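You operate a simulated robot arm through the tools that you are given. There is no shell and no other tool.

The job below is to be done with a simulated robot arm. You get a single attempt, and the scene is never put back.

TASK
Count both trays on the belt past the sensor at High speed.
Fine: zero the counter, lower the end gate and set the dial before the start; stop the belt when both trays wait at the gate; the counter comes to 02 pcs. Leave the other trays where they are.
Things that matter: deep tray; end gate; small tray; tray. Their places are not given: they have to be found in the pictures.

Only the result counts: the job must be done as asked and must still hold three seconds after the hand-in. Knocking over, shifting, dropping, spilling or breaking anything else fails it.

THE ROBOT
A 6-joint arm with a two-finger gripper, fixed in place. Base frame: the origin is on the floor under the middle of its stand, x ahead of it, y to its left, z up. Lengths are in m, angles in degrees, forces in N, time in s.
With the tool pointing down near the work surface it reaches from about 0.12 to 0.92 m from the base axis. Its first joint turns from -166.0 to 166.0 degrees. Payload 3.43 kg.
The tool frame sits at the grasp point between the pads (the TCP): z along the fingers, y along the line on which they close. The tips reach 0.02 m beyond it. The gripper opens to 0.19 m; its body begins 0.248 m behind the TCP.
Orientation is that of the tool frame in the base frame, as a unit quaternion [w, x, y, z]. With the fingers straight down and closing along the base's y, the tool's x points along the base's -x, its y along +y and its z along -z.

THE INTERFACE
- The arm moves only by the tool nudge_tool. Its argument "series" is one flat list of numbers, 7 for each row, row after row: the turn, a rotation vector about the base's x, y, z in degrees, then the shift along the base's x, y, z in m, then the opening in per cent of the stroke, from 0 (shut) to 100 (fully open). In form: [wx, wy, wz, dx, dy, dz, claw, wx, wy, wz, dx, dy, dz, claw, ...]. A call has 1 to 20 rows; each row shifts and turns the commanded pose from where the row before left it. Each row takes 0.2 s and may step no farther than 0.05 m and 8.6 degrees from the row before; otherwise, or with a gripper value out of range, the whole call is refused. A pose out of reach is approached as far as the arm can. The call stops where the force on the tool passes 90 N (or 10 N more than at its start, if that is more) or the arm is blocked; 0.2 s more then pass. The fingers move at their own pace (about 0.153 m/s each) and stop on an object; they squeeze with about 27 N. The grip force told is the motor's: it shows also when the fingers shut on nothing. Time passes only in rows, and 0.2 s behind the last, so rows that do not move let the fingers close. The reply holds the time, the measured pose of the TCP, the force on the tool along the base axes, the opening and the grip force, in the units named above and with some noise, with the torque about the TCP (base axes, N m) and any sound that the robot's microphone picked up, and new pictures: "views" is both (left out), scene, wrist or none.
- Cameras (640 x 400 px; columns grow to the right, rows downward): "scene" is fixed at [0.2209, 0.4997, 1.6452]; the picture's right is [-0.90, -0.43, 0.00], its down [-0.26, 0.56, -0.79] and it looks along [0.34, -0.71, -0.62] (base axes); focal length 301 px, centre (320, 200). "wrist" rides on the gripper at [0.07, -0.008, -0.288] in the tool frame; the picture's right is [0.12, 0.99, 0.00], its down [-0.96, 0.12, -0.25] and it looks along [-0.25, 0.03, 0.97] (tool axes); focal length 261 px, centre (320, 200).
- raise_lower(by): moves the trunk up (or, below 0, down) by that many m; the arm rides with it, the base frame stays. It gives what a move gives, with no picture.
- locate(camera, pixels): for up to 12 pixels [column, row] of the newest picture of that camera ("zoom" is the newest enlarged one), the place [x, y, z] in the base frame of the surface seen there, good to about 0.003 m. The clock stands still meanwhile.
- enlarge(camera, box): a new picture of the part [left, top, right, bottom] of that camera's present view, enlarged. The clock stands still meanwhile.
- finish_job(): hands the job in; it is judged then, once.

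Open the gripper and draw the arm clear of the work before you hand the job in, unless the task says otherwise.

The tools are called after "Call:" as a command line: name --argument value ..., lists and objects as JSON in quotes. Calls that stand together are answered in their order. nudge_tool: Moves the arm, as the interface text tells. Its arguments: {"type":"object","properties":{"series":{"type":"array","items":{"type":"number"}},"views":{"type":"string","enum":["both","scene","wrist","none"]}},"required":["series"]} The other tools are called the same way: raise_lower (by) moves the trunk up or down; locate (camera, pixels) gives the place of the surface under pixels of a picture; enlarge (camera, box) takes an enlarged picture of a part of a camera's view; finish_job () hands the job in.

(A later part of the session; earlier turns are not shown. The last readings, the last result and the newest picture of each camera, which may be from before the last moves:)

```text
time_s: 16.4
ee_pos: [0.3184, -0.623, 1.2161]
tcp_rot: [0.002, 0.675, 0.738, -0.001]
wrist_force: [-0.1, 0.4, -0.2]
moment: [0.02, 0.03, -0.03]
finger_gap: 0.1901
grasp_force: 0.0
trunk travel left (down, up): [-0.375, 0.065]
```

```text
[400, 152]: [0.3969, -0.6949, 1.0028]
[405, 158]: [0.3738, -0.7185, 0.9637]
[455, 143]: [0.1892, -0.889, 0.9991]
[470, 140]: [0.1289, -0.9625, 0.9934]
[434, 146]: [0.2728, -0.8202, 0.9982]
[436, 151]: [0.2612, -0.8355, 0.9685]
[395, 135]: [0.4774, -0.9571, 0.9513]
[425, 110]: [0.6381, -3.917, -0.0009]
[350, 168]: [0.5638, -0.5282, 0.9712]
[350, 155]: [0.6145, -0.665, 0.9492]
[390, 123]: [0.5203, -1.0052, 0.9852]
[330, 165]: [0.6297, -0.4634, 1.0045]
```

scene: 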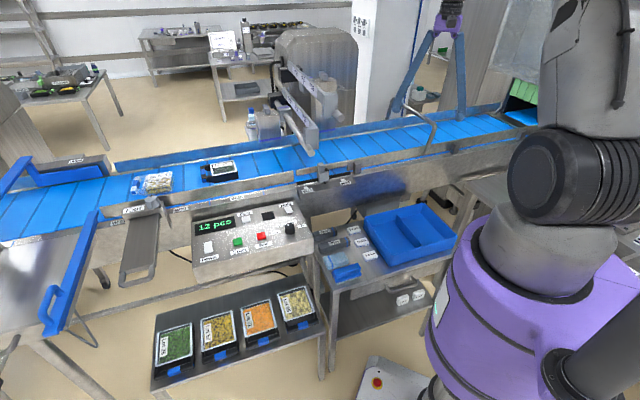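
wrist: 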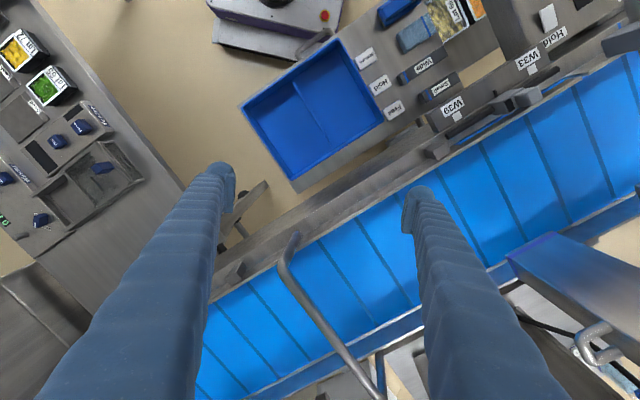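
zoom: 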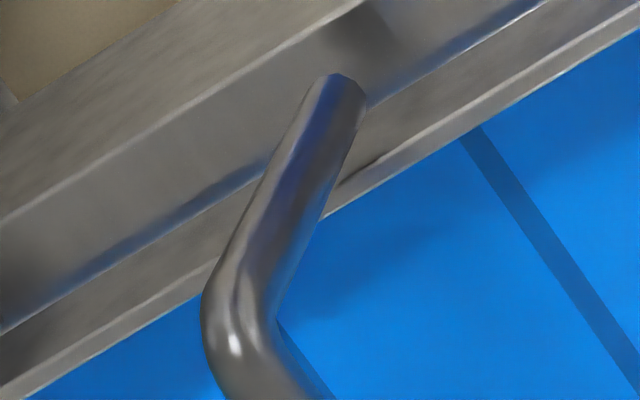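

I measure the leg's lowest end near scene (426,153) and the rail face around it.

Call:
locate --camera "scene" --pixels '[[426, 152], [425, 150], [427, 147], [428, 143], [430, 137], [432, 131], [434, 125], [425, 155], [423, 150], [388, 118], [392, 101], [390, 110]]'

Call:
enlarge --camera "scene" --box '[405, 110, 455, 165]'

Call:
enlarge --camera "scene" --box '[370, 85, 420, 140]'

```text
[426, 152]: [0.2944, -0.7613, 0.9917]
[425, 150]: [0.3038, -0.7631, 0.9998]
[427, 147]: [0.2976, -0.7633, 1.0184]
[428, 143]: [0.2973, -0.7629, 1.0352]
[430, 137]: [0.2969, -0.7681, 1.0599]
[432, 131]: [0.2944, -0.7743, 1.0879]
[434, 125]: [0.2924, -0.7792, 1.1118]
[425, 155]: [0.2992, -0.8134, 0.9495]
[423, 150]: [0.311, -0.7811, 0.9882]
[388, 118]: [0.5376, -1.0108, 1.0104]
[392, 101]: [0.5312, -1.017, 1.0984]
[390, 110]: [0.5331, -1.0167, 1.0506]
```

```text
7.27 times, centred on (430, 138) of scene
```

zoom: 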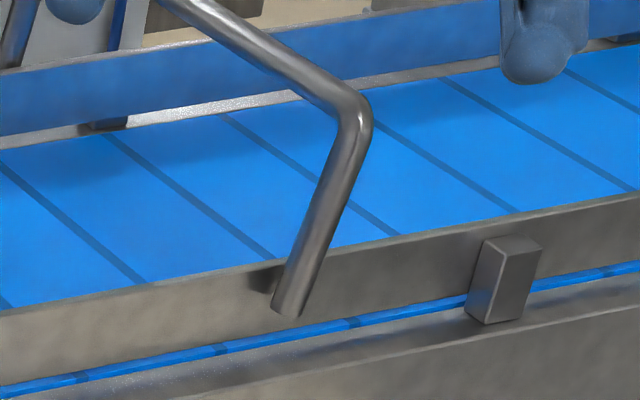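

```text
7.27 times, centred on (395, 112) of scene
```

zoom: 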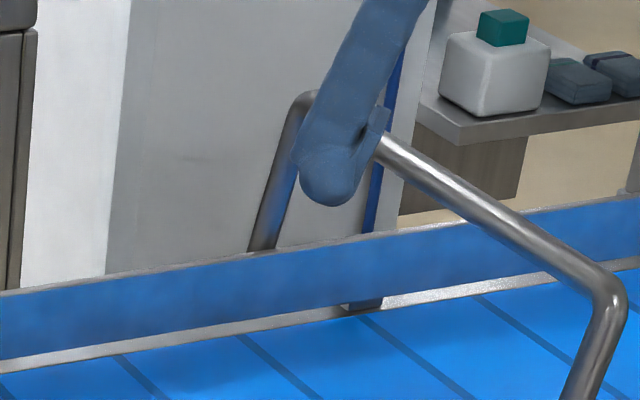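

The leg's free end sits at z≈0.985, so lowering it by a turn about its feet brings the bar to tray height (tray tops 0.986). I rotate the tool so the fingers close along the belt direction and hover above the bar near its near corner.

Call:
nudge_tool --series '[0, 0, 8, 0.0034, -0.04, 0, 100, 0, 0, 8, 0.0034, -0.04, 0, 100, 0, 0, 8, 0.0034, -0.04, 0, 80, 0, 0, 8, 0.0034, -0.04, 0, 70, 0, 0, 8, 0.0034, -0.04, 0, 60]' --views "both"

```text
time_s: 17.6
ee_pos: [0.3347, -0.8228, 1.2147]
tcp_rot: [0.001, 0.38, 0.925, 0.001]
wrist_force: [0.8, -0.9, -0.6]
moment: [0.05, 0.04, 0.02]
finger_gap: 0.1141
grasp_force: 0.1
trunk travel left (down, up): [-0.375, 0.065]
```

scene: 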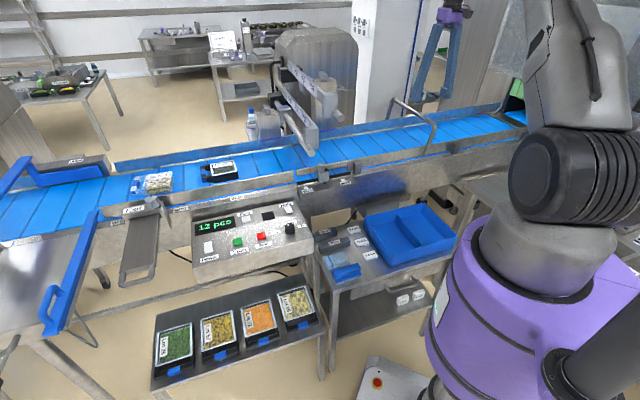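
wrist: 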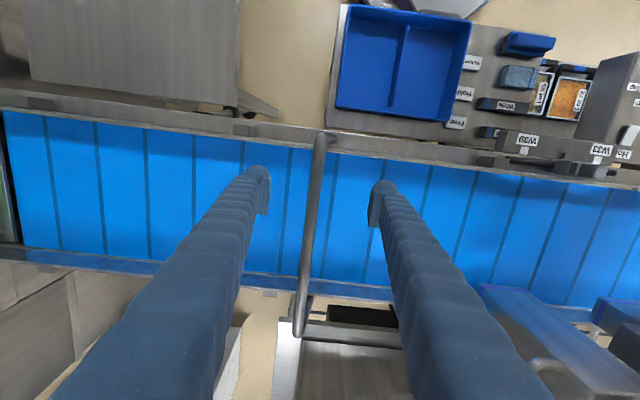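

The bar runs between the fingers at about column 315; it lies ~7 mm toward -s from the TCP. I descend so the pads straddle it, then close on it.

Call:
nudge_tool --series '[0, 0, 0, -0.003, -0.003, -0.035, 50, 0, 0, 0, -0.002, -0.002, -0.035, 40, 0, 0, 0, 0, 0, -0.033, 40]' --views "both"

```text
time_s: 18.4
ee_pos: [0.3303, -0.8263, 1.1129]
tcp_rot: [0.002, 0.381, 0.925, 0.0]
wrist_force: [0.7, 1.5, 0.7]
moment: [-0.07, 0.02, 0.0]
finger_gap: 0.0759
grasp_force: 0.0
trunk travel left (down, up): [-0.375, 0.065]
```

scene: 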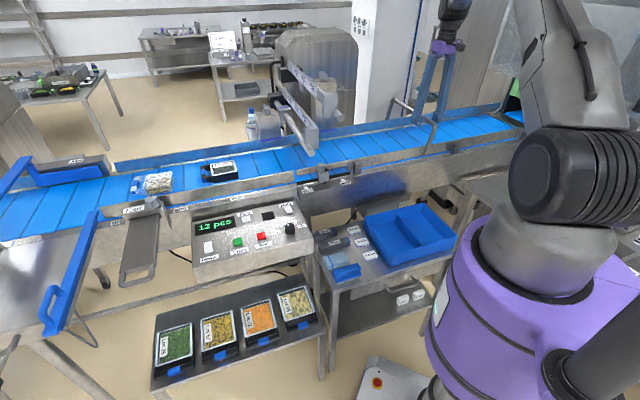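
wrist: 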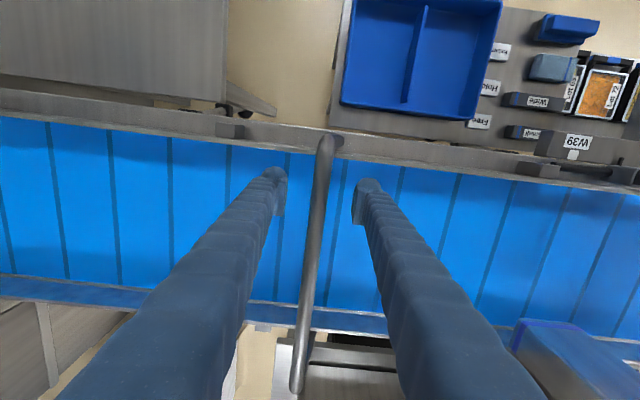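

The bar is centred between the pads at (318,195). I close the gripper on it.

Call:
nudge_tool --series '[0, 0, 0, 0, 0, -0.003, 20, 0, 0, 0, 0, 0, 0, 5, 0, 0, 0, 0, 0, 0, 5, 0, 0, 0, 0, 0, 0, 5]' --views "wrist"

```text
time_s: 19.4
ee_pos: [0.3293, -0.8266, 1.1082]
tcp_rot: [0.001, 0.382, 0.924, 0.001]
wrist_force: [3.1, -0.3, -7.8]
moment: [-0.29, -0.33, -0.61]
finger_gap: 0.0158
grasp_force: 44.8
trunk travel left (down, up): [-0.375, 0.065]
```

wrist: 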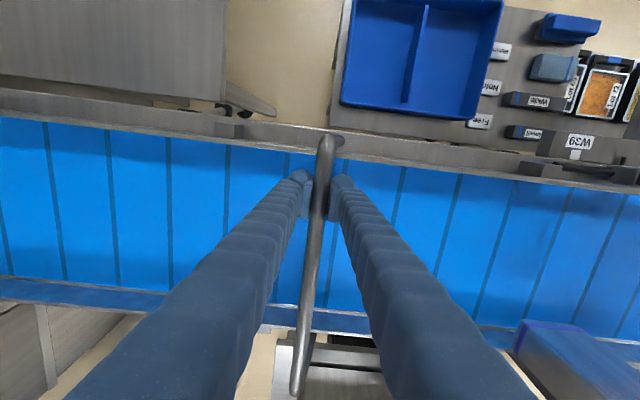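

Bar gripped (gap 16 mm, 45 N). I test a small swing toward +s (upstream) and watch the force.

Call:
nudge_tool --series '[0, 0, 0, 0.004, 0.004, 0.0005, 5, 0, 0, 0, 0.004, 0.004, 0.0003, 5, 0, 0, 0, 0.004, 0.004, 0, 5]' --views "both"

```text
time_s: 20.2
ee_pos: [0.341, -0.8163, 1.1104]
tcp_rot: [0.001, 0.381, 0.924, 0.001]
wrist_force: [-1.5, -4.6, -6.9]
moment: [-0.28, 0.05, -0.54]
finger_gap: 0.0154
grasp_force: 45.0
trunk travel left (down, up): [-0.375, 0.065]
```

scene: 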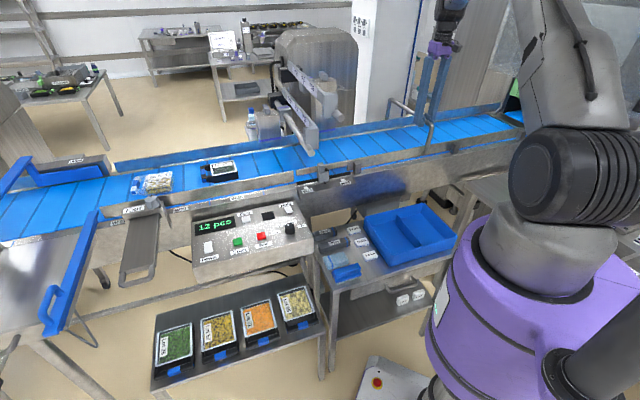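
wrist: 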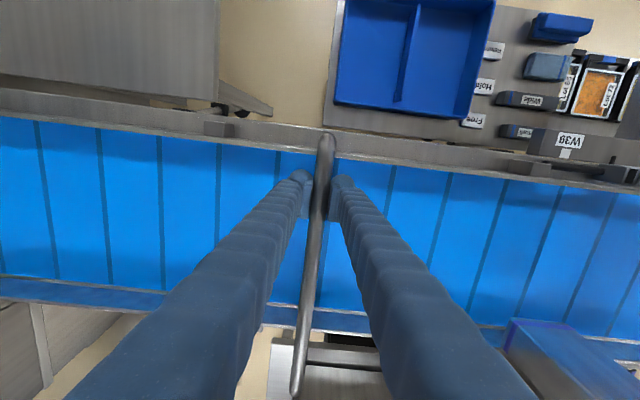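

The hoop follows freely (only ~5 N), rising slightly as expected for a hinge at s≈-0.327, z≈0.986. I continue along the arc toward +s to about 32° past vertical.

Call:
nudge_tool --series '[0, 0, 0, 0.01375, 0.01375, -0.0002, 5, 0, 0, 0, 0.0136, 0.0136, -0.0032, 5, 0, 0, 0, 0.01305, 0.01305, -0.0062, 5, 0, 0, 0, 0.0122, 0.0122, -0.0089, 5]' --views "both"

```text
time_s: 21.2
ee_pos: [0.3947, -0.7633, 1.0913]
tcp_rot: [0.001, 0.381, 0.924, 0.001]
wrist_force: [-5.5, -9.3, -12.3]
moment: [0.02, 0.24, -0.54]
finger_gap: 0.0158
grasp_force: 45.0
trunk travel left (down, up): [-0.375, 0.065]
```

scene: 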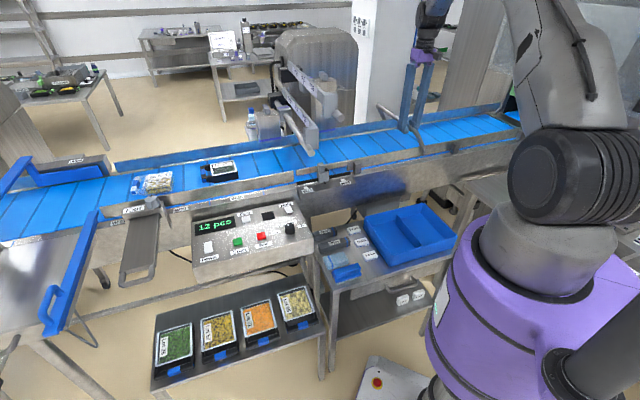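
wrist: 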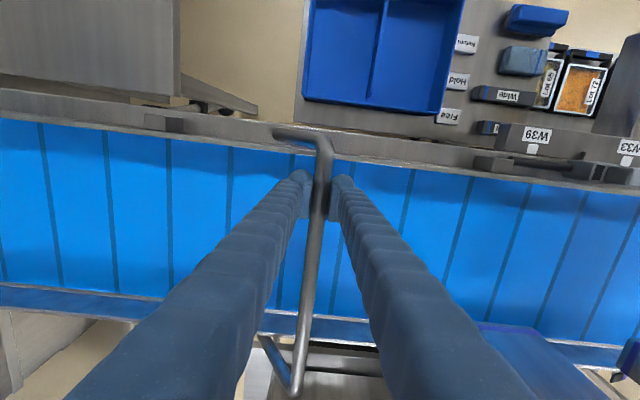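

The hoop swings down toward +s with modest force (~16 N). I continue the arc to ~68°.

Call:
nudge_tool --series '[0, 0, 0, 0.0111, 0.0111, -0.0116, 5, 0, 0, 0, 0.0096, 0.0096, -0.0139, 5, 0, 0, 0, 0.008, 0.008, -0.0158, 5, 0, 0, 0, 0.0062, 0.0062, -0.0174, 5]' --views "both"

```text
time_s: 22.2
ee_pos: [0.4275, -0.7284, 1.0324]
tcp_rot: [0.001, 0.381, 0.925, 0.001]
wrist_force: [-17.0, -18.8, -8.7]
moment: [0.64, 0.8, -0.69]
finger_gap: 0.0157
grasp_force: 45.0
trunk travel left (down, up): [-0.375, 0.065]
```

scene: 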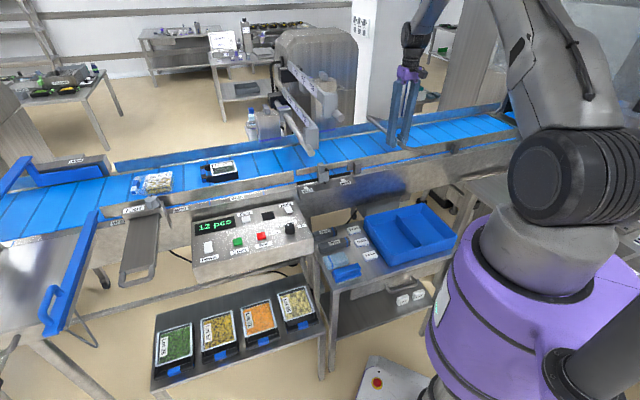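
wrist: 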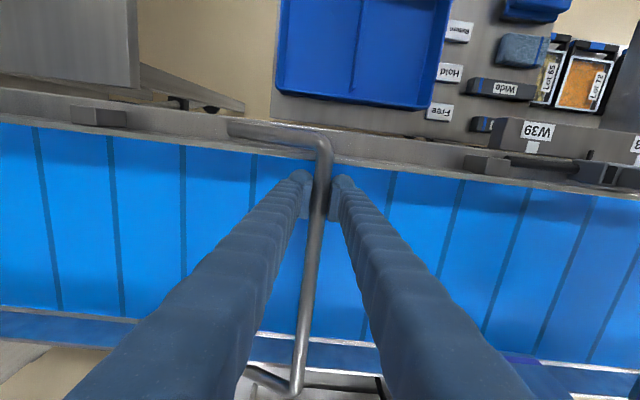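

The bar is at z≈1.03 with ~25 N outward pull, so my radius is slightly large; I lower further in small steps while easing the +s motion.

Call:
nudge_tool --series '[0, 0, 0, 0.0005, 0.0005, -0.009, 5, 0, 0, 0, 0.0005, 0.0005, -0.009, 5]' --views "both"

```text
time_s: 22.8
ee_pos: [0.4307, -0.7254, 1.0173]
tcp_rot: [0.002, 0.381, 0.925, 0.002]
wrist_force: [-3.8, -6.0, -0.2]
moment: [0.0, 0.18, -0.72]
finger_gap: 0.0158
grasp_force: 45.1
trunk travel left (down, up): [-0.375, 0.065]
```

scene: 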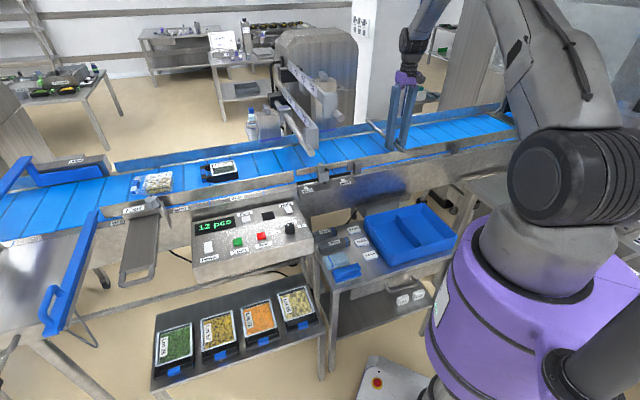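
wrist: 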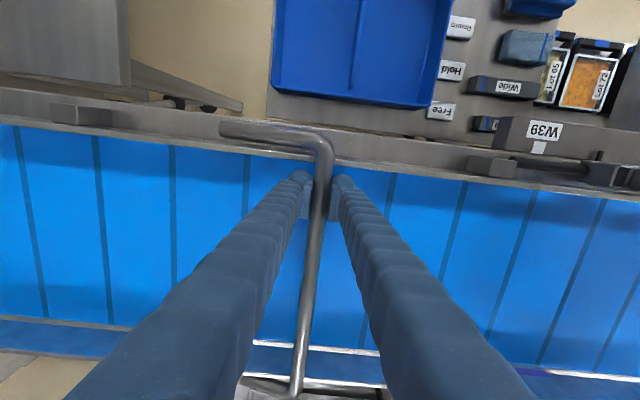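

Force is small (~7 N) at z≈1.017. I continue down in small steps to find the stop.

Call:
nudge_tool --series '[0, 0, 0, 0.0015, 0.0015, -0.008, 5, 0, 0, 0, 0.0005, 0.0005, -0.008, 5]' --views "both"

```text
time_s: 23.4
ee_pos: [0.4327, -0.7229, 1.0004]
tcp_rot: [0.002, 0.381, 0.925, 0.002]
wrist_force: [-2.8, -3.1, 1.2]
moment: [-0.1, 0.17, -0.72]
finger_gap: 0.0154
grasp_force: 44.5
trunk travel left (down, up): [-0.375, 0.065]
```

scene: 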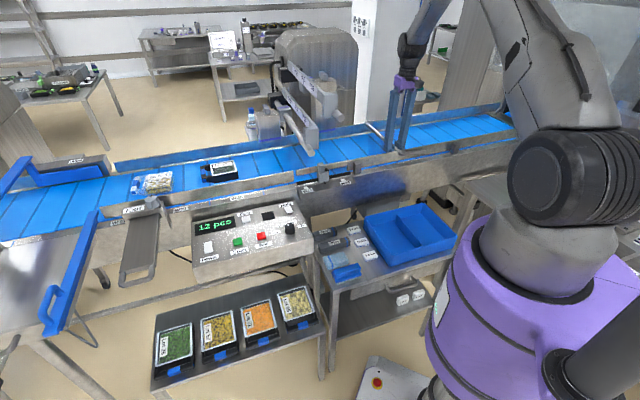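
wrist: 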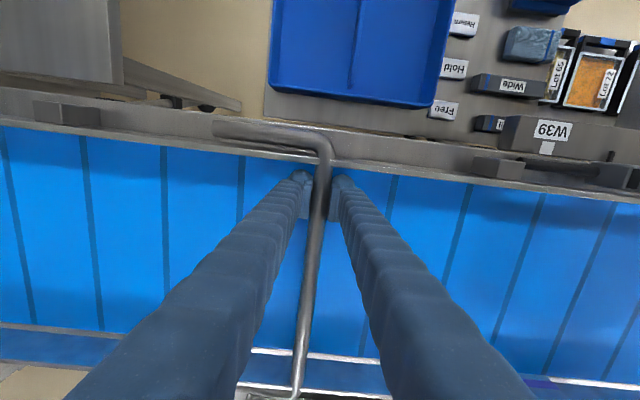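

The bar passes the rail-top height without resistance (z≈1.000), so it goes down to tray height. I continue in small steps.

Call:
nudge_tool --series '[0, 0, 0, 0.0005, 0.0005, -0.007, 5, 0, 0, 0, 0, 0, -0.007, 5]' --views "both"

```text
time_s: 24.0
ee_pos: [0.4334, -0.7235, 0.9854]
tcp_rot: [0.001, 0.381, 0.924, 0.001]
wrist_force: [-1.5, -0.8, 1.4]
moment: [0.07, 0.16, -0.78]
finger_gap: 0.0156
grasp_force: 44.7
trunk travel left (down, up): [-0.375, 0.065]
```

scene: 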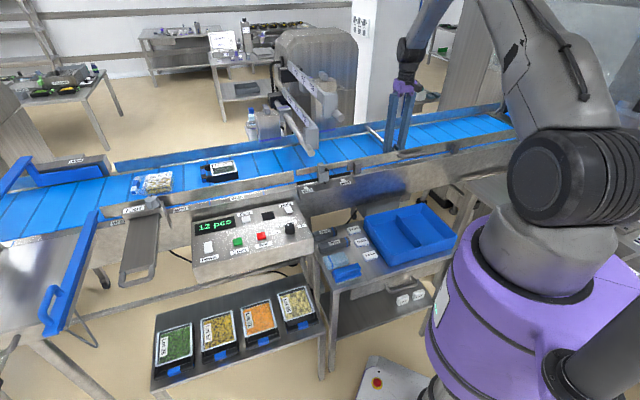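
wrist: 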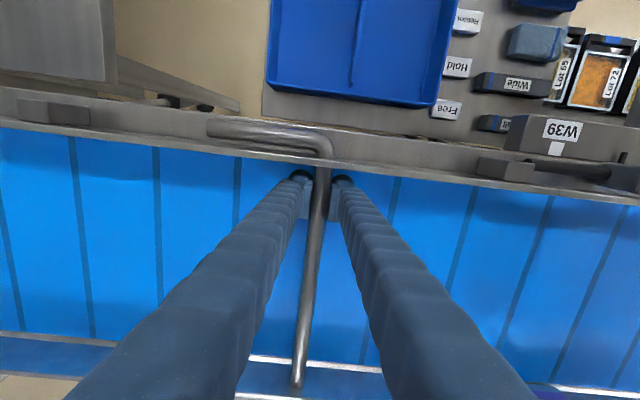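

The bar is at z≈0.985 with almost no force; no stop felt yet. I lower a further 5 mm and check the force (tips still 1 cm above the belt).

Call:
nudge_tool --series '[0, 0, 0, 0, 0, -0.003, 5, 0, 0, 0, 0, 0, -0.003, 5]' --views "wrist"

```text
time_s: 24.6
ee_pos: [0.4333, -0.7245, 0.9826]
tcp_rot: [0.004, 0.381, 0.925, 0.0]
wrist_force: [0.2, 6.9, 30.1]
moment: [0.58, 0.56, -0.8]
finger_gap: 0.0154
grasp_force: 45.2
trunk travel left (down, up): [-0.375, 0.065]
```

wrist: 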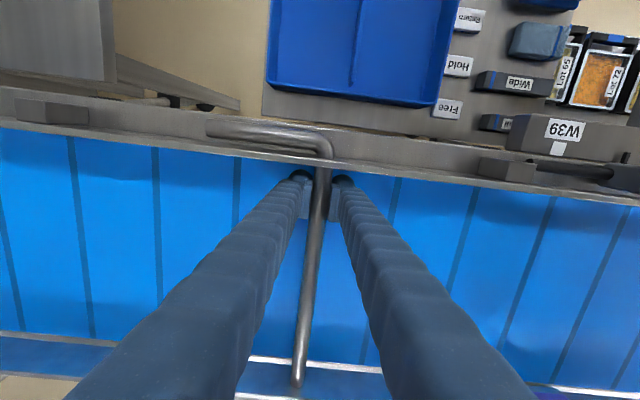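

A 30 N reaction shows the lower stop at z≈0.983. I relax by 3 mm, open the fingers slightly and lift clear.

Call:
nudge_tool --series '[0, 0, 0, 0, 0, 0.002, 5, 0, 0, 0, 0, 0, 0, 30, 0, 0, 0, 0, 0, 0, 30, 0, 0, 0, 0, 0, 0.04, 30, 0, 0, 0, 0, 0, 0.045, 30, 0, 0, 0, 0, 0, 0.045, 30, 0, 0, 0, 0, 0.02, 0.045, 30]' --views "both"

```text
time_s: 26.2
ee_pos: [0.4317, -0.7026, 1.1581]
tcp_rot: [0.001, 0.381, 0.924, 0.0]
wrist_force: [0.2, 0.9, 0.9]
moment: [-0.1, 0.01, -0.01]
finger_gap: 0.0569
grasp_force: 0.0
trunk travel left (down, up): [-0.375, 0.065]
```

scene: 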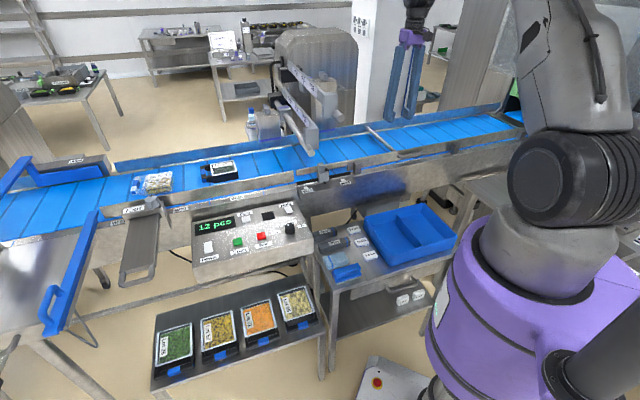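
wrist: 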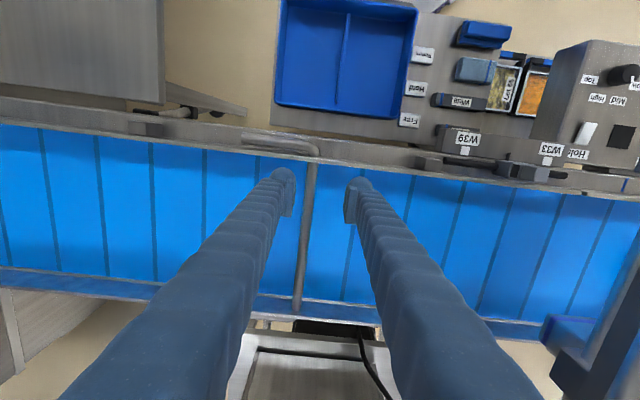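

The gate stays lowered (bar seen at (305,230), flat across the belt). Before going to the panel I locate the two rod ends near the printer arms to keep the gripper clear of them.

Call:
enlarge --camera "scene" --box '[260, 50, 380, 170]'

Call:
locate --camera "scene" --pixels '[[313, 152], [308, 140], [316, 128], [314, 123], [288, 100], [341, 116], [335, 100], [332, 88], [300, 80], [290, 65]]'

Call:
locate --camera "scene" --pixels '[[290, 224], [290, 228], [287, 229], [293, 226], [246, 219], [237, 241], [262, 236], [208, 246], [375, 130], [395, 147]]'

```text
3.33 times, centred on (320, 110) of scene
```

zoom: 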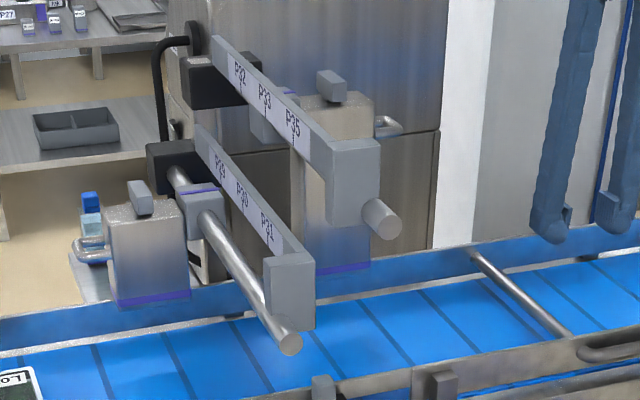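

```text
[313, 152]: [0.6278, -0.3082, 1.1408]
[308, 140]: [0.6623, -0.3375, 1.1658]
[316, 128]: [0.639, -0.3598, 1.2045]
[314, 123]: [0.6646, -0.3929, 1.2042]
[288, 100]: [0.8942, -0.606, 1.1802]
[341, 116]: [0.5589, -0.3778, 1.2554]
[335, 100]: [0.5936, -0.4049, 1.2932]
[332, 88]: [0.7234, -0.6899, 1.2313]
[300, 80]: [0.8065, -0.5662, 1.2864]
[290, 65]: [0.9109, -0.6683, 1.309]
```

```text
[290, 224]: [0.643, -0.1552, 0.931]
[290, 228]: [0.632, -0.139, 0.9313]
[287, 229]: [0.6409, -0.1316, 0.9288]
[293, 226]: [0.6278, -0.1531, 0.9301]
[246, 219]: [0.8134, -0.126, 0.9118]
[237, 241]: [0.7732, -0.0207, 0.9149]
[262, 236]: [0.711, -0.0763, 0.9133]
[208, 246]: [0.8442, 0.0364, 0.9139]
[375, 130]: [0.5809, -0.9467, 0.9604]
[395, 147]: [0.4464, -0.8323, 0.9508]
```

Printer arm tips are at (0.63,-0.31,1.14) and (0.56,-0.38,1.26), so I route around them on the near side and hover over the dial near (0.637,-0.145).

Call:
nudge_tool --series '[0, 0, 0, -0.031, 0.03125, 0, 50, 0, 0, 0, -0.031, 0.03125, 0, 50, 0, 0, 0, -0.031, 0.03125, 0, 50, 0, 0, 0, -0.031, 0.03125, 0, 50, 0, 0, 0, -0.031, 0.03125, 0, 50, 0, 0, 0, -0.031, 0.03125, 0, 50, 0, 0, 0, -0.031, 0.03125, 0, 50, 0, 0, 0, -0.031, 0.03125, 0, 50, 0, 0, 0, 0.0378, 0.0256, 0, 50, 0, 0, 0, 0.0378, 0.0256, 0, 50, 0, 0, 0, 0.0378, 0.0256, 0, 50, 0, 0, 0, 0.0378, 0.0256, 0, 50, 0, 0, 0, 0.0378, 0.0256, 0, 50, 0, 0, 0, 0.0378, 0.0256, 0, 50, 0, 0, 0, 0.0378, 0.0256, 0, 50, 0, 0, 0, 0.0378, 0.0256, 0, 50, 0, 0, 0, 0.0378, 0.0256, 0, 50, 0, 0, 0, 0.0378, 0.0256, 0, 50, 0, 0, 0, 0.0378, 0.0256, 0, 50, 0, 0, 0, 0.0378, 0.0256, 0, 50]' --views "both"

```text
time_s: 30.4
ee_pos: [0.6407, -0.1452, 1.1543]
tcp_rot: [0.0, 0.381, 0.925, 0.0]
wrist_force: [0.2, -0.2, 0.5]
moment: [-0.08, 0.1, -0.02]
finger_gap: 0.095
grasp_force: 0.0
trunk travel left (down, up): [-0.375, 0.065]
```

scene: 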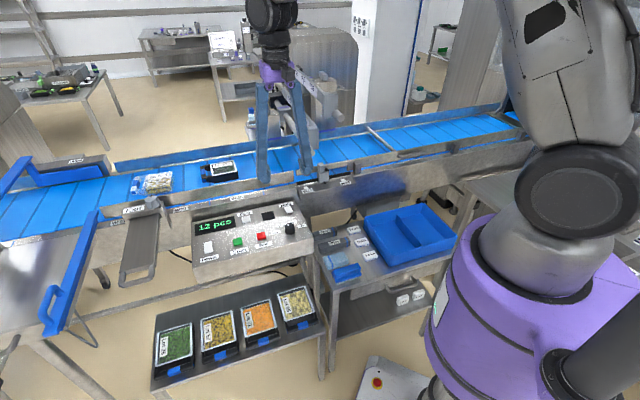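
wrist: 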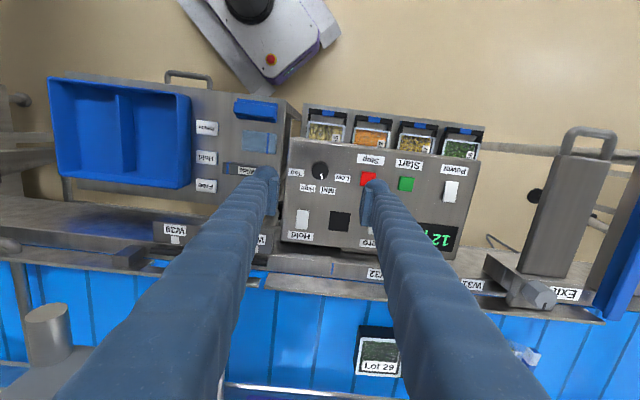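

The knob appears at about (320,170), right where the TCP's line should meet it. I enlarge to confirm the alignment and locate the knob centre.

Call:
enlarge --camera "wrist" --box '[280, 140, 380, 202]'

Call:
locate --camera "wrist" --pixels '[[314, 169], [326, 169], [320, 164], [320, 174], [320, 169], [302, 220], [340, 220], [368, 179], [406, 183], [452, 190]]'

```text
6.40 times, centred on (330, 171) of wrist
```

zoom: 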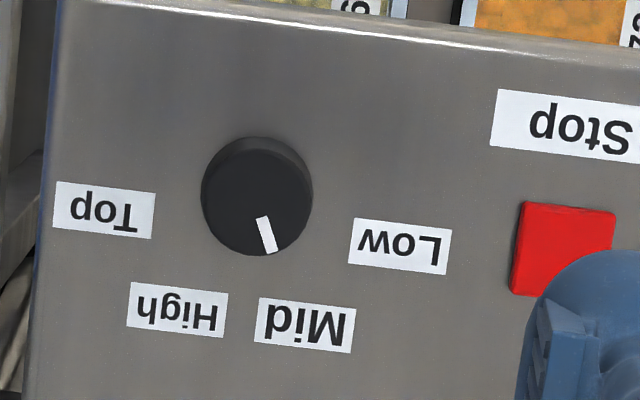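

```text
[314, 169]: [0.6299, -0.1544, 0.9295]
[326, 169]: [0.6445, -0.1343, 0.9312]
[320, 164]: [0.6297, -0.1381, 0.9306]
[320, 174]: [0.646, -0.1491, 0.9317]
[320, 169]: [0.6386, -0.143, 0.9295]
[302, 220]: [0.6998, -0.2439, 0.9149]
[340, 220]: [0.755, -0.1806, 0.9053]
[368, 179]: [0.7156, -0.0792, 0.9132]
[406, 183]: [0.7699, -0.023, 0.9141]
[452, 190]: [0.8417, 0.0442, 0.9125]
```

Pointer points to Mid at zoom (267,235); High is about 50° clockwise. I narrow the opening to clear the Stop button and descend around the knob.

Call:
nudge_tool --series '[0, 0, 0, 0, 0, -0.048, 32, 0, 0, 0, 0, 0, -0.048, 32, 0, 0, 0, 0, 0, -0.048, 32, 0, 0, 0, 0, 0, -0.045, 32, 0, 0, 0, -0.001, 0, -0.025, 32]' --views "both"

```text
time_s: 31.6
ee_pos: [0.6378, -0.1462, 0.9422]
tcp_rot: [0.003, 0.381, 0.925, 0.001]
wrist_force: [-0.8, 0.0, -0.2]
moment: [0.02, 0.01, -0.03]
finger_gap: 0.0607
grasp_force: 0.1
trunk travel left (down, up): [-0.375, 0.065]
```

scene: 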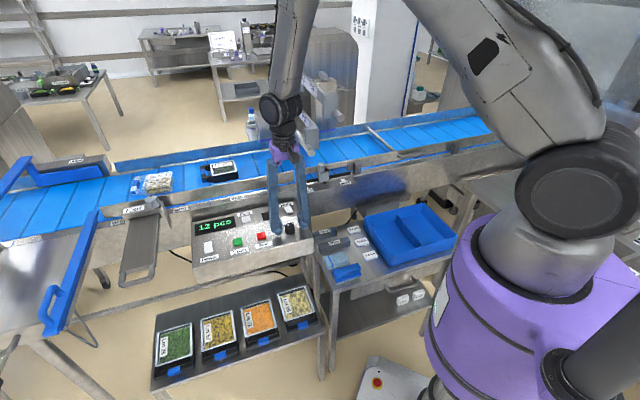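
wrist: 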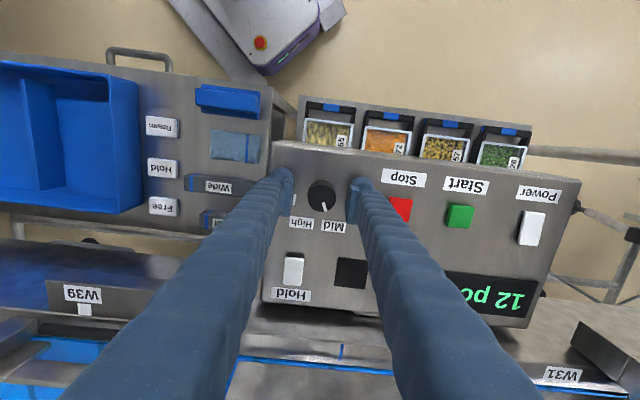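

The knob is centred between the pads at (321,197). I lower the last 12 mm and close.

Call:
nudge_tool --series '[0, 0, 0, 0.001, 0.001, -0.012, 32, 0, 0, 0, 0, 0, 0, 15, 0, 0, 0, 0, 0, 0, 12, 0, 0, 0, 0, 0, 0, 10]' --views "both"

```text
time_s: 32.6
ee_pos: [0.6411, -0.1452, 0.9292]
tcp_rot: [0.002, 0.381, 0.925, -0.001]
wrist_force: [16.5, 6.2, -13.1]
moment: [-0.06, -0.26, 0.1]
finger_gap: 0.0329
grasp_force: 44.7
trunk travel left (down, up): [-0.375, 0.065]
```

scene: 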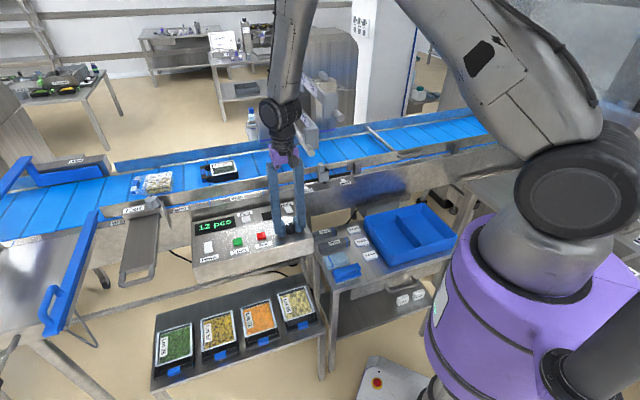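
wrist: 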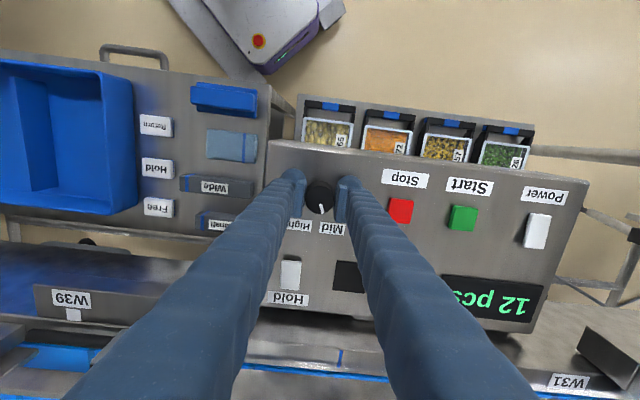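

Knob gripped (33 mm gap, 45 N). I turn it clockwise by ~51° in 7 rows.

Call:
nudge_tool --series '[0, 0, -7.3, 0.001, 0.0005, 0, 10, 0, 0, -7.3, 0, 0, 0, 10, 0, 0, -7.3, 0, 0, 0, 10, 0, 0, -7.3, 0, 0, 0, 10, 0, 0, -7.3, 0, 0, 0, 10, 0, 0, -7.3, 0, 0, 0, 10, 0, 0, -7.2, 0, 0, 0, 10]' --views "both"

```text
time_s: 34.2
ee_pos: [0.641, -0.145, 0.9299]
tcp_rot: [0.003, 0.743, 0.669, -0.001]
wrist_force: [25.9, 19.9, -5.5]
moment: [0.23, -0.14, 0.07]
finger_gap: 0.0329
grasp_force: 44.8
trunk travel left (down, up): [-0.375, 0.065]
```

scene: 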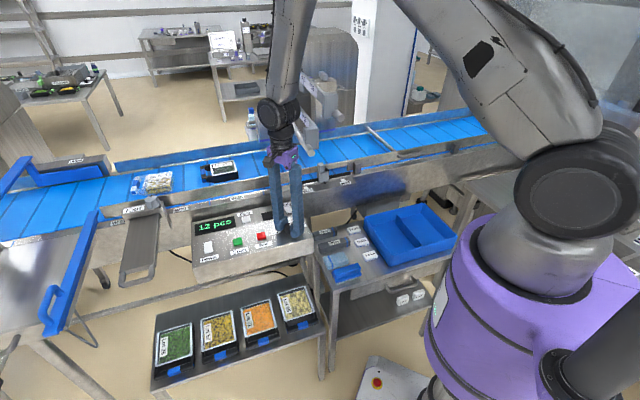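
wrist: 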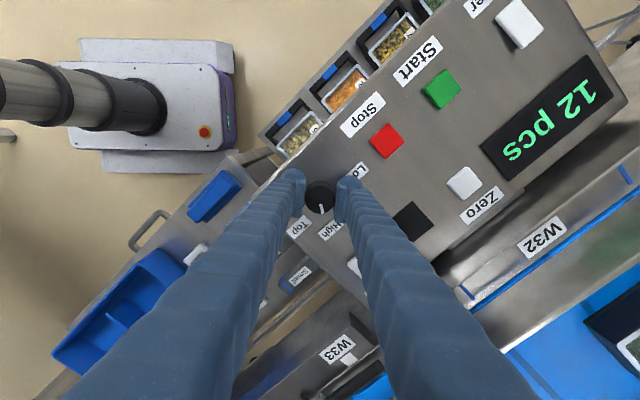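

The knob turned with the gripper. I enlarge to compare the pointer with the High label before releasing.

Call:
enlarge --camera "wrist" --box '[280, 160, 380, 260]'

Call:
enlarge --camera "scene" --box '[240, 190, 330, 260]'

```text
4.00 times, centred on (330, 210) of wrist
```

zoom: 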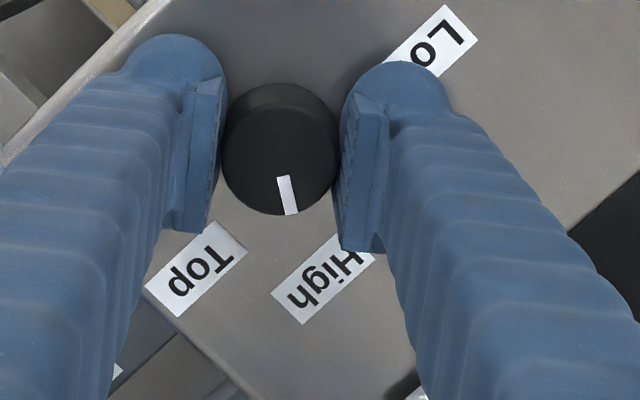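

```text
5.71 times, centred on (285, 225) of scene
```

zoom: 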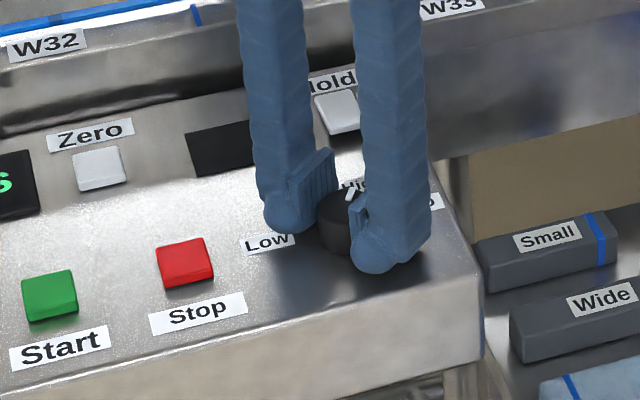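

The pointer is near the High direction. I release and lift straight up to check it from the same height as before.

Call:
nudge_tool --series '[0, 0, 0, 0, 0, 0, 32, 0, 0, 0, 0, 0, 0, 32, 0, 0, 0, 0, 0, 0.045, 32, 0, 0, 0, 0, 0, 0.045, 40, 0, 0, 0, 0, 0, 0.045, 50, 0, 0, 0, 0, 0, 0.045, 50, 0, 0, 0, 0, 0, 0.045, 50]' --views "both"

Call:
enlarge --camera "wrist" --box '[280, 130, 380, 210]'

```text
time_s: 35.8
ee_pos: [0.6386, -0.1452, 1.1561]
tcp_rot: [0.002, 0.742, 0.67, -0.001]
wrist_force: [-0.1, -0.2, 0.1]
moment: [-0.01, -0.04, 0.04]
finger_gap: 0.095
grasp_force: 0.1
trunk travel left (down, up): [-0.375, 0.065]
```

scene: 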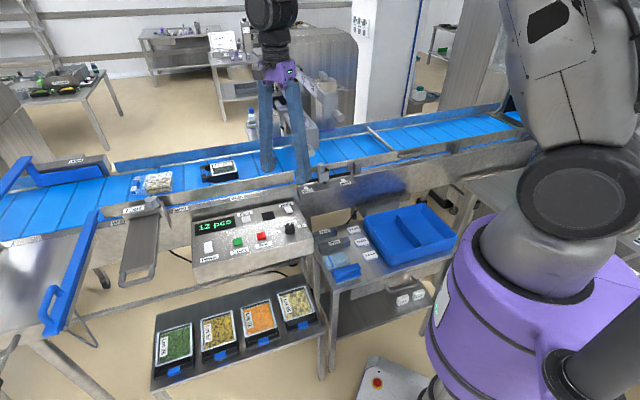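
wrist: 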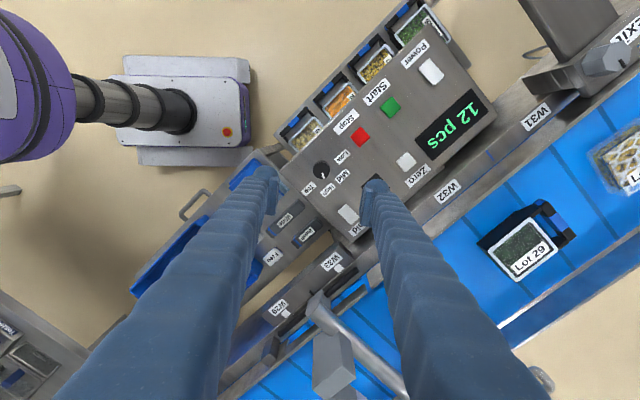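

```text
5.00 times, centred on (330, 170) of wrist
```

zoom: 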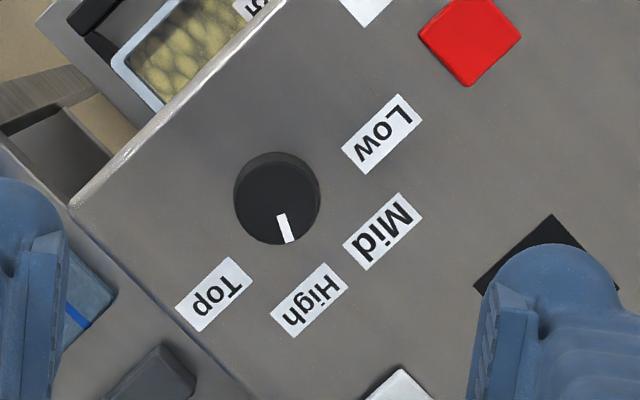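

I take a tighter zoom on the dial to measure the pointer direction against the High label.

Call:
enlarge --camera "wrist" --box '[300, 145, 360, 205]'

Call:
enlarge --camera "wrist" --box '[310, 155, 340, 185]'

Call:
enlarge --camera "scene" --box '[265, 205, 315, 245]'

```text
6.67 times, centred on (330, 175) of wrist
```

zoom: 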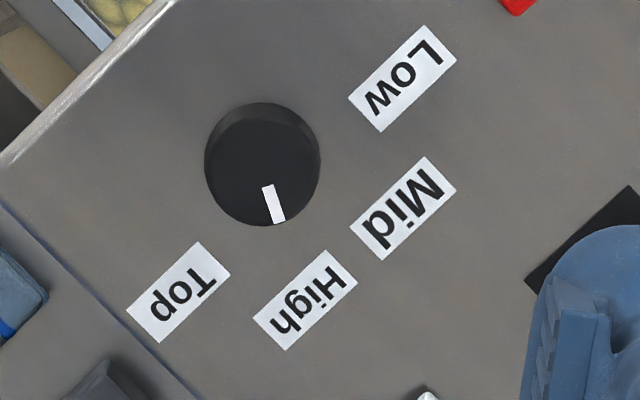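

```text
13.33 times, centred on (325, 170) of wrist
```

zoom: 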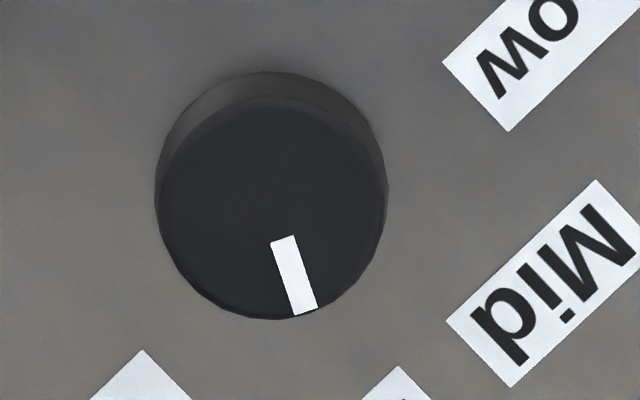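

```text
10.00 times, centred on (290, 225) of scene
```

zoom: 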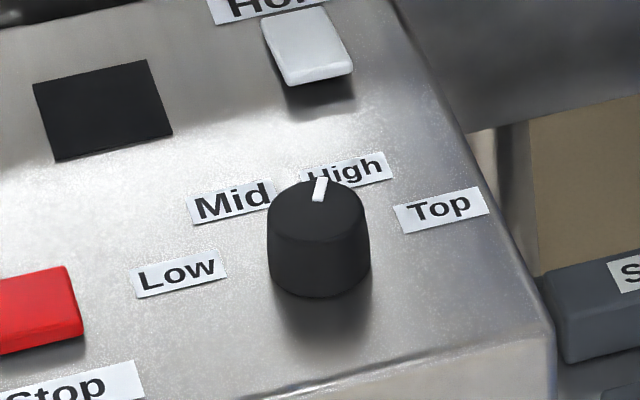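

The pointer direction (≈17°) matches the High label direction (≈16.6°), so the dial is on High. Next, the Zero button at (405,160); I locate the button tops precisely.

Call:
locate --camera "wrist" --pixels '[[405, 160], [402, 157], [409, 163], [390, 106], [386, 104], [394, 109], [361, 137], [357, 135], [365, 139], [431, 71]]'

Call:
enlarge --camera "wrist" --box '[330, 60, 500, 200]'

```text
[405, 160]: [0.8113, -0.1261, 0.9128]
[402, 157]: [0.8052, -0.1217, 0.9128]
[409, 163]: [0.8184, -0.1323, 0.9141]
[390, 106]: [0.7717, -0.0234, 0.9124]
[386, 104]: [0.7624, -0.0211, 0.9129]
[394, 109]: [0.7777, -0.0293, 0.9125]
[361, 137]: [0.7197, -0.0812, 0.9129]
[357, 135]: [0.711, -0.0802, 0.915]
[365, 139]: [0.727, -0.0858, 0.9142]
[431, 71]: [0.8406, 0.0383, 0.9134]
```

```text
2.86 times, centred on (415, 130) of wrist
```

zoom: 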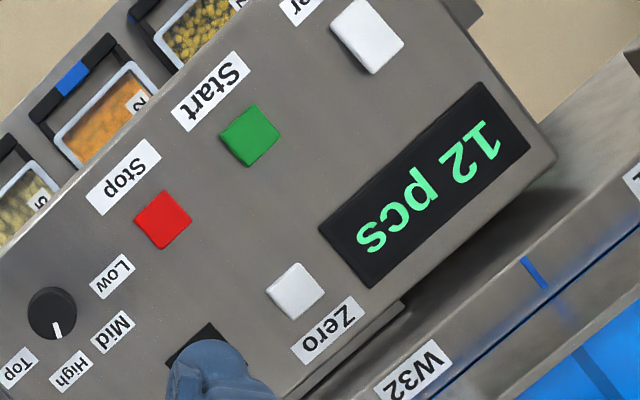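

Zero is at about (0.814,-0.128), top 0.913. I close the gripper and hover above it.

Call:
nudge_tool --series '[0, 0, 0, 0.0438, 0.0043, -0.02, 20, 0, 0, 0, 0.0438, 0.0043, -0.02, 0, 0, 0, 0, 0.0438, 0.0043, -0.02, 0, 0, 0, 0, 0.0438, 0.0043, -0.02, 0, 0, 0, 0, 0, 0, -0.045, 0, 0, 0, 0, 0, 0, -0.045, 0]' --views "both"

```text
time_s: 37.2
ee_pos: [0.8168, -0.1292, 0.9835]
tcp_rot: [0.002, 0.742, 0.67, -0.002]
wrist_force: [0.4, -0.2, 0.7]
moment: [-0.01, 0.09, 0.02]
finger_gap: 0.0
grasp_force: 26.6
trunk travel left (down, up): [-0.375, 0.065]
```

scene: 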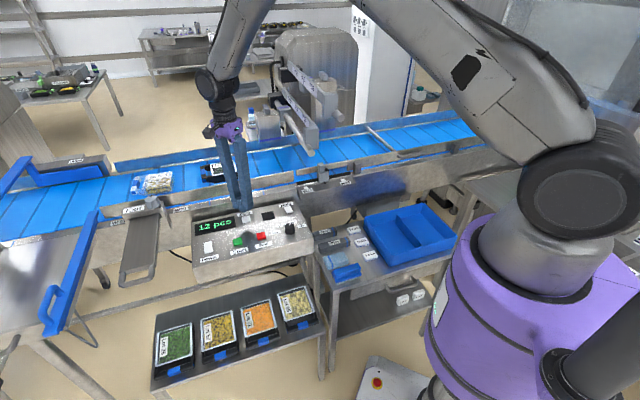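
wrist: 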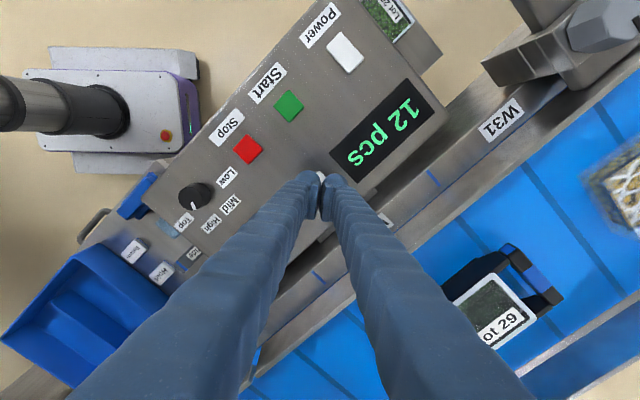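

The closed fingertips hover over Zero. I check the belt frame's edge height next to it before pressing, so the fingers don't hit it.

Call:
locate --camera "wrist" --pixels '[[500, 120], [470, 130], [440, 160], [420, 190], [395, 205], [385, 220], [410, 175], [320, 240], [300, 265]]'

Call:
enlarge --camera "wrist" --box '[270, 140, 400, 230]'

```text
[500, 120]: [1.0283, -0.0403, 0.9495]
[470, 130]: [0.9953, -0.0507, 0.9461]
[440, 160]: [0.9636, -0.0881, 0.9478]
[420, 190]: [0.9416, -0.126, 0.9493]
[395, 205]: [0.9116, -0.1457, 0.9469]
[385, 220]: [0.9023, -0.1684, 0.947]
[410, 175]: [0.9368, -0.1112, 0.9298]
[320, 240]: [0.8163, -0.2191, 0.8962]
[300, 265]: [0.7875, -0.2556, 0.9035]
```

```text
4.44 times, centred on (335, 185) of wrist
```

zoom: 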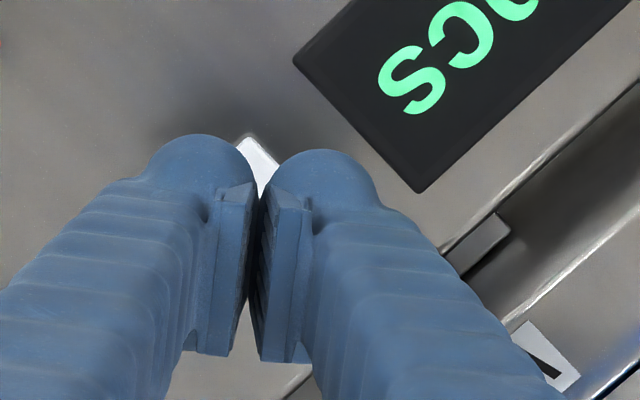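

The frame edge is at t≈0.745, clear of the fingers. I lower to just above the button and press in small steps.

Call:
nudge_tool --series '[0, 0, 0, -0.002, 0.001, -0.043, 0, 0, 0, 0, 0, 0, -0.004, 0, 0, 0, 0, 0, 0, -0.003, 0]' --views "both"

```text
time_s: 38.0
ee_pos: [0.8131, -0.1274, 0.9339]
tcp_rot: [0.002, 0.742, 0.671, 0.0]
wrist_force: [0.1, -0.2, -0.3]
moment: [-0.03, 0.06, 0.0]
finger_gap: 0.0059
grasp_force: 34.1
trunk travel left (down, up): [-0.375, 0.065]
```

scene: 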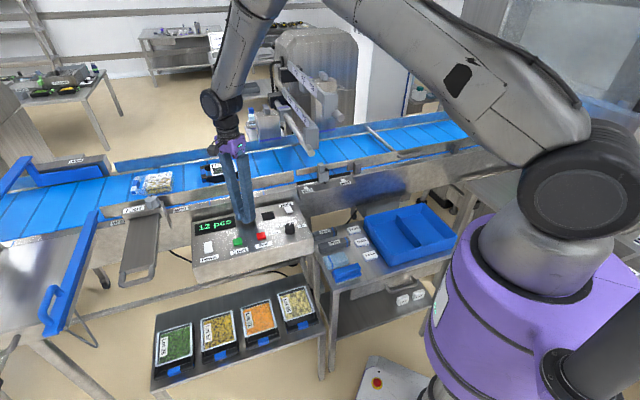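
wrist: 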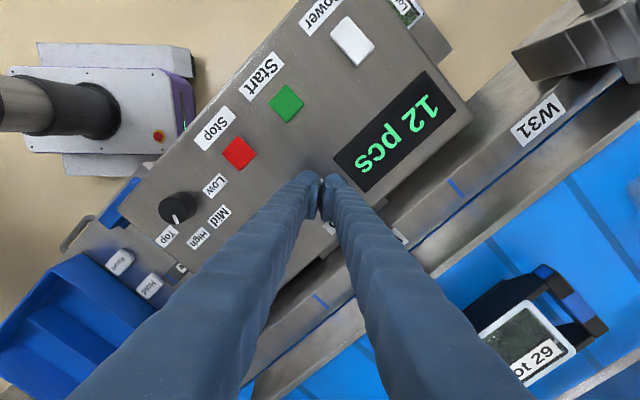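

No press force yet and the display still shows 12. I press further in 2 mm steps.

Call:
nudge_tool --series '[0, 0, 0, 0, 0, -0.002, 0, 0, 0, 0, 0, 0, -0.002, 0]' --views "wrist"

```text
time_s: 38.6
ee_pos: [0.8121, -0.1253, 0.9312]
tcp_rot: [0.001, 0.743, 0.67, -0.001]
wrist_force: [-0.2, -0.2, 2.4]
moment: [-0.01, -0.02, -0.01]
finger_gap: 0.006
grasp_force: 34.3
trunk travel left (down, up): [-0.375, 0.065]
heard: click
```

wrist: 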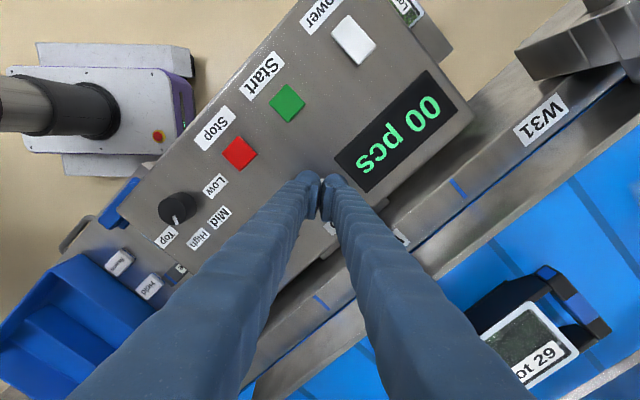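

"click" heard and the display shows 00 pcs. I lift off and move to hover above Start at (0.772,-0.0235), then check everything once more.

Call:
nudge_tool --series '[0, 0, 0, 0, 0, 0.04, 0, 0, 0, 0, -0.0133, 0.034, 0, 0, 0, 0, 0, -0.0133, 0.034, 0, 0, 0, 0, 0, -0.0133, 0.034, 0, 0, 0, 0, 0, 0, 0, -0.02, 0]' --views "both"

```text
time_s: 39.8
ee_pos: [0.7732, -0.0249, 0.9498]
tcp_rot: [0.002, 0.742, 0.671, 0.0]
wrist_force: [-0.2, 0.8, 0.4]
moment: [-0.06, 0.03, -0.01]
finger_gap: 0.0001
grasp_force: 34.5
trunk travel left (down, up): [-0.375, 0.065]
```

scene: 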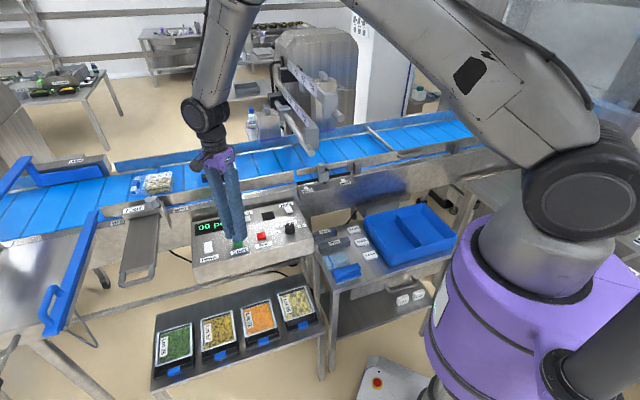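
wrist: 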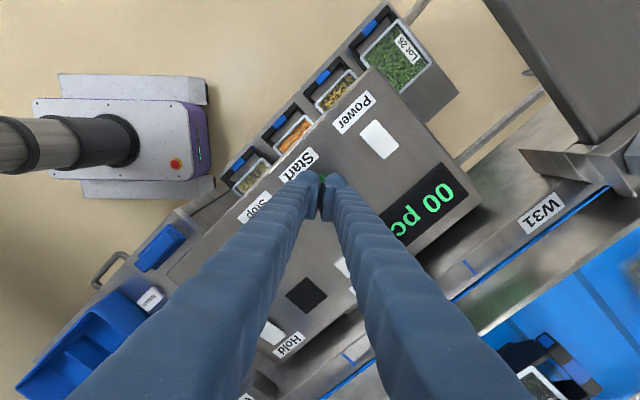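

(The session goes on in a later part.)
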